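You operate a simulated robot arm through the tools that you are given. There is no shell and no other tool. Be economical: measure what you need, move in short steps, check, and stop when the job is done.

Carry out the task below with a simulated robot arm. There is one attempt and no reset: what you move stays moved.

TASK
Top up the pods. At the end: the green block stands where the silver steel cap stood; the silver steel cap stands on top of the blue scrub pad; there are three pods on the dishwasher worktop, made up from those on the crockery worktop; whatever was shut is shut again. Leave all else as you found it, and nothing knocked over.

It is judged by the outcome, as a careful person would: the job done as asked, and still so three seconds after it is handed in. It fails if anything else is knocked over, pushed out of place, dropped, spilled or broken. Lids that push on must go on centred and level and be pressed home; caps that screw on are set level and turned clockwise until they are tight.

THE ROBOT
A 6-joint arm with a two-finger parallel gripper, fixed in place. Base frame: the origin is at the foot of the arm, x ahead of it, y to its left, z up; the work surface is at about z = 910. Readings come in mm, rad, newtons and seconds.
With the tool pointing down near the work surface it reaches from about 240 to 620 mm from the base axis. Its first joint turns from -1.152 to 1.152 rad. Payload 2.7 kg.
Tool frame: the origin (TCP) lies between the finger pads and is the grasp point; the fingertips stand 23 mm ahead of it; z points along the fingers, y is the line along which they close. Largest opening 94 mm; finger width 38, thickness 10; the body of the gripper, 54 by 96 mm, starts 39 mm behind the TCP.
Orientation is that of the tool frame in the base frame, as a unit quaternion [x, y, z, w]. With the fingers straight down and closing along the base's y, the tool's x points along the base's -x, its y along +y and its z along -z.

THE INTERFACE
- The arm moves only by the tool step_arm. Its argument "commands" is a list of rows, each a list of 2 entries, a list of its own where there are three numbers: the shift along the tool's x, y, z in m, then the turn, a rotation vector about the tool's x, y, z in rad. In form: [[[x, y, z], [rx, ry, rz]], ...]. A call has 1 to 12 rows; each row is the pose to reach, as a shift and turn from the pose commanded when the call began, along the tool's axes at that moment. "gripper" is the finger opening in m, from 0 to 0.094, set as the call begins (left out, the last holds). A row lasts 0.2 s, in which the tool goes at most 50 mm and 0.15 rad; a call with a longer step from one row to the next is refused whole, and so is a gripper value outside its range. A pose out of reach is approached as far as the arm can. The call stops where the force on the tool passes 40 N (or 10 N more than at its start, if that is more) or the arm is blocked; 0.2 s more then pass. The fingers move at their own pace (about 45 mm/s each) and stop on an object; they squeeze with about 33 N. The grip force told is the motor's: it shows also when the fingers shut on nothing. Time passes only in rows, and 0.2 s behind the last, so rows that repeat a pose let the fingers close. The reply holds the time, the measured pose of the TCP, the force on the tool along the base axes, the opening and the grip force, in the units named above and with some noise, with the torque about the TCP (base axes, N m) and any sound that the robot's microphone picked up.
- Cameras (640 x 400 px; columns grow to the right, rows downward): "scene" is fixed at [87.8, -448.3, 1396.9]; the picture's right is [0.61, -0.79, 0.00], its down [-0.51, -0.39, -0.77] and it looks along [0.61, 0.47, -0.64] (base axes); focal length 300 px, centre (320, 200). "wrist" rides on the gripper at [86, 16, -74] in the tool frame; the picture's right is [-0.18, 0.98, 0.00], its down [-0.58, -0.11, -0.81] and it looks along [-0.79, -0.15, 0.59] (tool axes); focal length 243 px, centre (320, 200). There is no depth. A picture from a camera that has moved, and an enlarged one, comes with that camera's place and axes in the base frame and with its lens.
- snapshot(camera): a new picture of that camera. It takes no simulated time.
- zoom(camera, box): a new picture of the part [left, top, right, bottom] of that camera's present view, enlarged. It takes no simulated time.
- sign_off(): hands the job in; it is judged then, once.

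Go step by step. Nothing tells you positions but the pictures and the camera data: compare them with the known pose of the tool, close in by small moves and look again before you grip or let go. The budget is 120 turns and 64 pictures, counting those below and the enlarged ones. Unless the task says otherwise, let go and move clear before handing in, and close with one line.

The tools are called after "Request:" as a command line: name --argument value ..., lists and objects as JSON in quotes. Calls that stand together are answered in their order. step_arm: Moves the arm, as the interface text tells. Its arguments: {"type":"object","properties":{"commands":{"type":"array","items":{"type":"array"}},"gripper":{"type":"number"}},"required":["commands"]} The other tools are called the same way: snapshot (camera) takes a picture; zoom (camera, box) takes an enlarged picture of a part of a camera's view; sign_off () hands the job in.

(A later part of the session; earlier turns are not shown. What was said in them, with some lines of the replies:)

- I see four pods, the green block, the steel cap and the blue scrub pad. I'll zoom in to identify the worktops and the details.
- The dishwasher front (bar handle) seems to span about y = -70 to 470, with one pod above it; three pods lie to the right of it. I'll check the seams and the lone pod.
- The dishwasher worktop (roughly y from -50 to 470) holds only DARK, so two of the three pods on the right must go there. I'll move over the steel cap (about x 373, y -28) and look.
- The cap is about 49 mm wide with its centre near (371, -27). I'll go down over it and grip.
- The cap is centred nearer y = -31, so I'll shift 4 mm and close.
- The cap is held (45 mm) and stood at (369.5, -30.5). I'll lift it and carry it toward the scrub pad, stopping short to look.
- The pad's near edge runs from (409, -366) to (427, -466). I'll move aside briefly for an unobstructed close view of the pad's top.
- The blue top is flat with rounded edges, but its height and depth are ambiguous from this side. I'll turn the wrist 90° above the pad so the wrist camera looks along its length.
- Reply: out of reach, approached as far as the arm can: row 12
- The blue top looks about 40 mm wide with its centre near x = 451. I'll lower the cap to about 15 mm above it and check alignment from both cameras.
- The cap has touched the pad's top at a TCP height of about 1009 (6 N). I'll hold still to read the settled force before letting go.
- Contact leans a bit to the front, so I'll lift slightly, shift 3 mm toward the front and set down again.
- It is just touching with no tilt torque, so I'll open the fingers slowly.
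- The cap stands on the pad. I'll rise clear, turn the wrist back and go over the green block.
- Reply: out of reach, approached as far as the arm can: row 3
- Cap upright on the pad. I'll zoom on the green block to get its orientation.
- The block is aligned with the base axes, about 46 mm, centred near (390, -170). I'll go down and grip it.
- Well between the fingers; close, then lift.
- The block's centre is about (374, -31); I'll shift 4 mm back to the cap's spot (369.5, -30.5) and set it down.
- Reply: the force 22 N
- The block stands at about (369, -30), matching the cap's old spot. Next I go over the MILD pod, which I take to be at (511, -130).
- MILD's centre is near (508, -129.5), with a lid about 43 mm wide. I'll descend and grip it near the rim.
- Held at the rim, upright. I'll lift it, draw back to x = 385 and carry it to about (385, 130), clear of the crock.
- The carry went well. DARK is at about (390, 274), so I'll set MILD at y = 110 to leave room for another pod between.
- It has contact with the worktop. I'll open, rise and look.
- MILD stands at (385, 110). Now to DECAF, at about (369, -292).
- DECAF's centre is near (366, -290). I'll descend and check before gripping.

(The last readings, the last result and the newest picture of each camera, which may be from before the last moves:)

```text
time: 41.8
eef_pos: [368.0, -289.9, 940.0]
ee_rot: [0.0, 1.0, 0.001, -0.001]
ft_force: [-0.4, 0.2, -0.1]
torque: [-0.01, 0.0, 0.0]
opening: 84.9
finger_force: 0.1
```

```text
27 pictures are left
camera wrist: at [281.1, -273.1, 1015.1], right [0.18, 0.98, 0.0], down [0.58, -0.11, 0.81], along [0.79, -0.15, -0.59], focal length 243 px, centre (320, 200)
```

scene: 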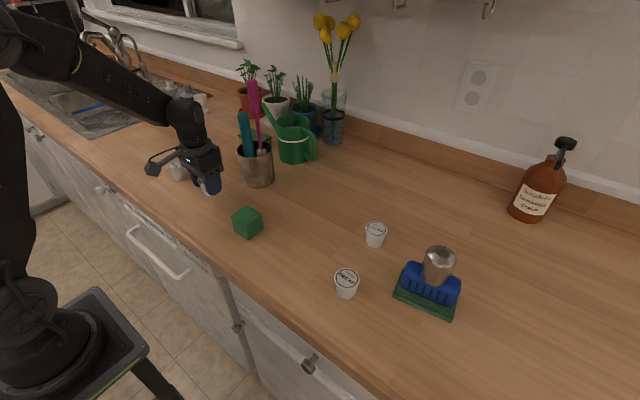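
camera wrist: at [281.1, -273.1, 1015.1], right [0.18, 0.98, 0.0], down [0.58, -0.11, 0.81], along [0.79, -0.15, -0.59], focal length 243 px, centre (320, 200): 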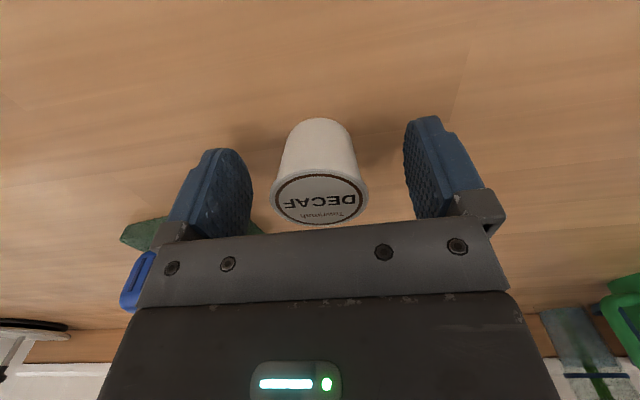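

Request:
step_arm --commands '[[[0, 0, 0], [0, 0, 0]], [[0, 0, 0], [0, 0, 0]], [[0, 0, 0], [0, 0, 0]], [[0, 0, 0], [0, 0, 0]]]' --gripper 0.034

Request:
step_arm --commands '[[[0, 0, -0.03], [0, 0, 0]], [[0, 0, -0.075], [0, 0, 0]], [[0, 0.035, -0.1], [0, 0, 0]], [[0, 0.08, -0.11], [0, 0, 0]], [[0, 0.125, -0.11], [0, 0, 0]], [[-0.003, 0.17, -0.11], [0, 0, 0]], [[-0.005, 0.215, -0.11], [0, 0, 0]], [[-0.007, 0.26, -0.11], [0, 0, 0]], [[-0.01, 0.305, -0.11], [0, 0, 0]], [[-0.012, 0.35, -0.11], [0, 0, 0]], [[-0.015, 0.395, -0.11], [0, 0, 0]], [[-0.017, 0.44, -0.11], [0, 0, 0]]]'

Request:
step_arm --commands '[[[0, 0.04, 0], [0, 0, 0]], [[0, 0.04, 0.04], [0, 0, 0]], [[0, 0.04, 0.08], [0, 0, 0]], [[0, 0.04, 0.09], [0, 0, 0]], [[0, 0.04, 0.09], [0, 0, 0]]]'

Request:
snapshot --camera "wrist"

```text
time: 42.8
eef_pos: [367.6, -288.5, 939.4]
ee_rot: [0.0, 1.0, 0.001, 0.0]
ft_force: [-0.2, -0.1, -0.2]
torque: [-0.02, 0.01, 0.0]
opening: 41.9
finger_force: 33.1
```

```text
time: 45.4
eef_pos: [385.5, 153.8, 1051.1]
ee_rot: [-0.001, 1.0, 0.0, 0.0]
ft_force: [-0.1, -0.3, -0.8]
torque: [0.0, 0.01, 0.01]
opening: 41.8
finger_force: 32.6
```

```text
time: 46.6
eef_pos: [384.9, 191.7, 960.9]
ee_rot: [0.0, 1.0, 0.0, 0.0]
ft_force: [-0.8, -0.5, -0.4]
torque: [0.03, 0.01, 0.01]
opening: 41.4
finger_force: 32.7
```

```text
26 pictures are left
camera wrist: at [297.2, 208.3, 1035.1], right [0.18, 0.98, 0.0], down [0.58, -0.11, 0.81], along [0.79, -0.15, -0.59], focal length 243 px, centre (320, 200)
```

wrist: 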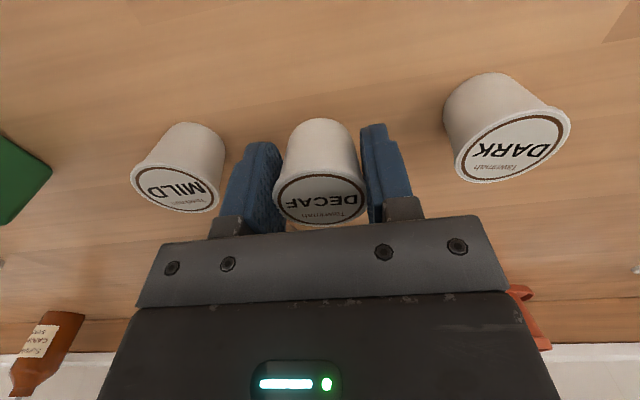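

There's space on both sides between MILD and DARK. I'll lower to the worktop.

Request:
step_arm --commands '[[[0, 0, 0.01], [0, 0, 0]], [[0, 0, 0.017], [0, 0, 0]], [[0, 0, 0.0195], [0, 0, 0]], [[0, 0, 0.0205], [0, 0, 0]]]'

Request:
step_arm --commands '[[[0, 0, 0.0007], [0, 0, 0]], [[0, 0, 0.0007], [0, 0, 0]]]'

```text
time: 47.6
eef_pos: [384.0, 190.8, 940.6]
ee_rot: [0.0, 1.0, 0.0, 0.001]
ft_force: [0.4, -0.3, 0.5]
torque: [0.01, 0.0, -0.01]
opening: 41.8
finger_force: 33.9
```

```text
time: 48.2
eef_pos: [386.2, 189.9, 940.4]
ee_rot: [0.0, 1.0, 0.001, 0.0]
ft_force: [-3.5, -0.1, 13.4]
torque: [-0.03, 0.09, -0.01]
opening: 41.3
finger_force: 33.0
```

It touches down. I'll open a little, rise and look at everything.

Request:
step_arm --commands '[[[0, 0, 0], [0, 0, 0]], [[0, 0, 0], [0, 0, 0]]]' --gripper 0.048

Request:
step_arm --commands '[[[0, 0, 0], [0, 0, 0]], [[0, 0, 0], [0, 0, 0]], [[0, 0, -0.03], [0, 0, 0]], [[0, 0, -0.07], [0, 0, 0]], [[0, 0, -0.11], [0, 0, 0]], [[0, 0, -0.16], [0, 0, 0]], [[0, 0, -0.2], [0, 0, 0]], [[0, 0, -0.2], [0, 0, 0]]]' --gripper 0.058

Request:
snapshot --camera "wrist"

Request:
snapshot --camera "scene"

Request:
zoom --camera "scene" --box '[380, 230, 480, 320]'

```text
time: 48.8
eef_pos: [383.9, 190.9, 939.4]
ee_rot: [0.0, 1.0, 0.0, 0.0]
ft_force: [0.1, 0.6, 0.1]
torque: [0.0, -0.02, 0.03]
opening: 48.0
finger_force: 0.1
```

```text
time: 50.6
eef_pos: [384.0, 189.5, 1139.5]
ee_rot: [0.0, 1.0, 0.0, 0.0]
ft_force: [0.2, 0.4, -0.1]
torque: [0.0, -0.01, 0.02]
opening: 58.2
finger_force: 0.0
```

```text
25 pictures are left
camera wrist: at [297.5, 205.3, 1213.8], right [0.18, 0.98, 0.0], down [0.58, -0.11, 0.81], along [0.79, -0.15, -0.59], focal length 243 px, centre (320, 200)
```

wrist: 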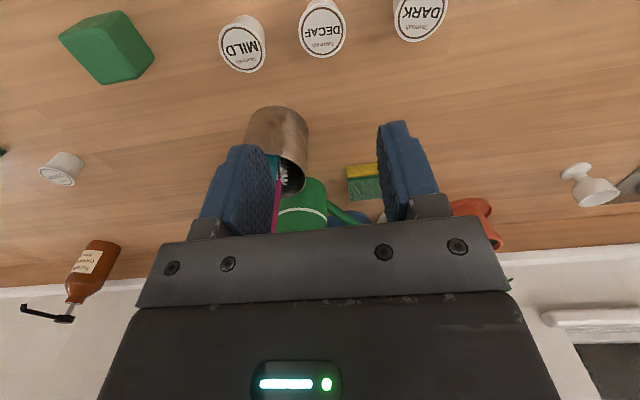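

```text
24 pictures are left
```

scene: 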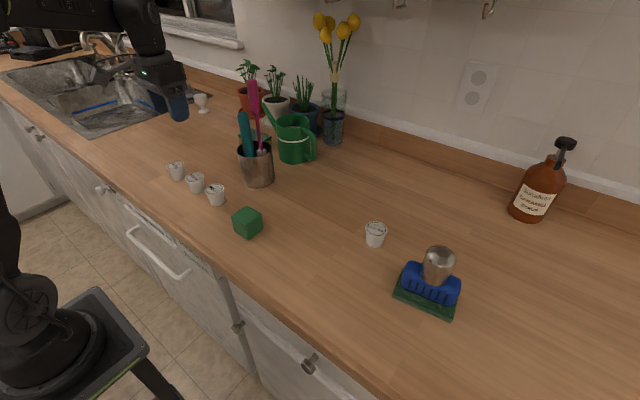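

```text
4.44 times, centred on (430, 275) of scene
camera zoom: at [87.8, -448.3, 1396.9], right [0.61, -0.79, 0.0], down [-0.51, -0.39, -0.77], along [0.61, 0.47, -0.64], focal length 1334 px, centre (-169, -133)
```

zoom: 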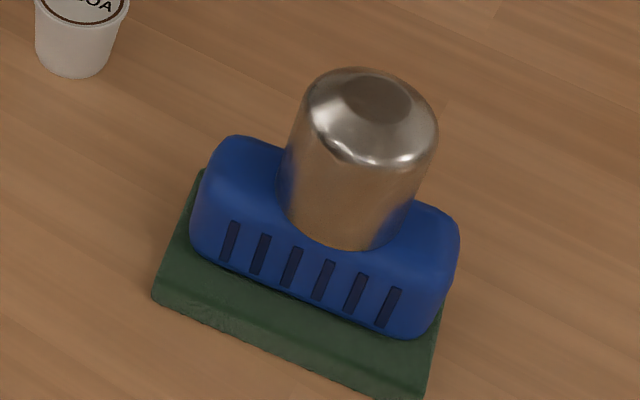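

Everything is in place and nothing else has moved, so I'm handing in.

Request:
sign_off

```text
The job is handed in.
```

I've handed the job in: the green block stands where the steel cap stood, and the cap stands upright on the blue scrub pad. MILD and DECAF have joined DARK on the dishwasher worktop, leaving COCOA on the crockery worktop; I opened nothing, and the last pictures showed nothing else disturbed.
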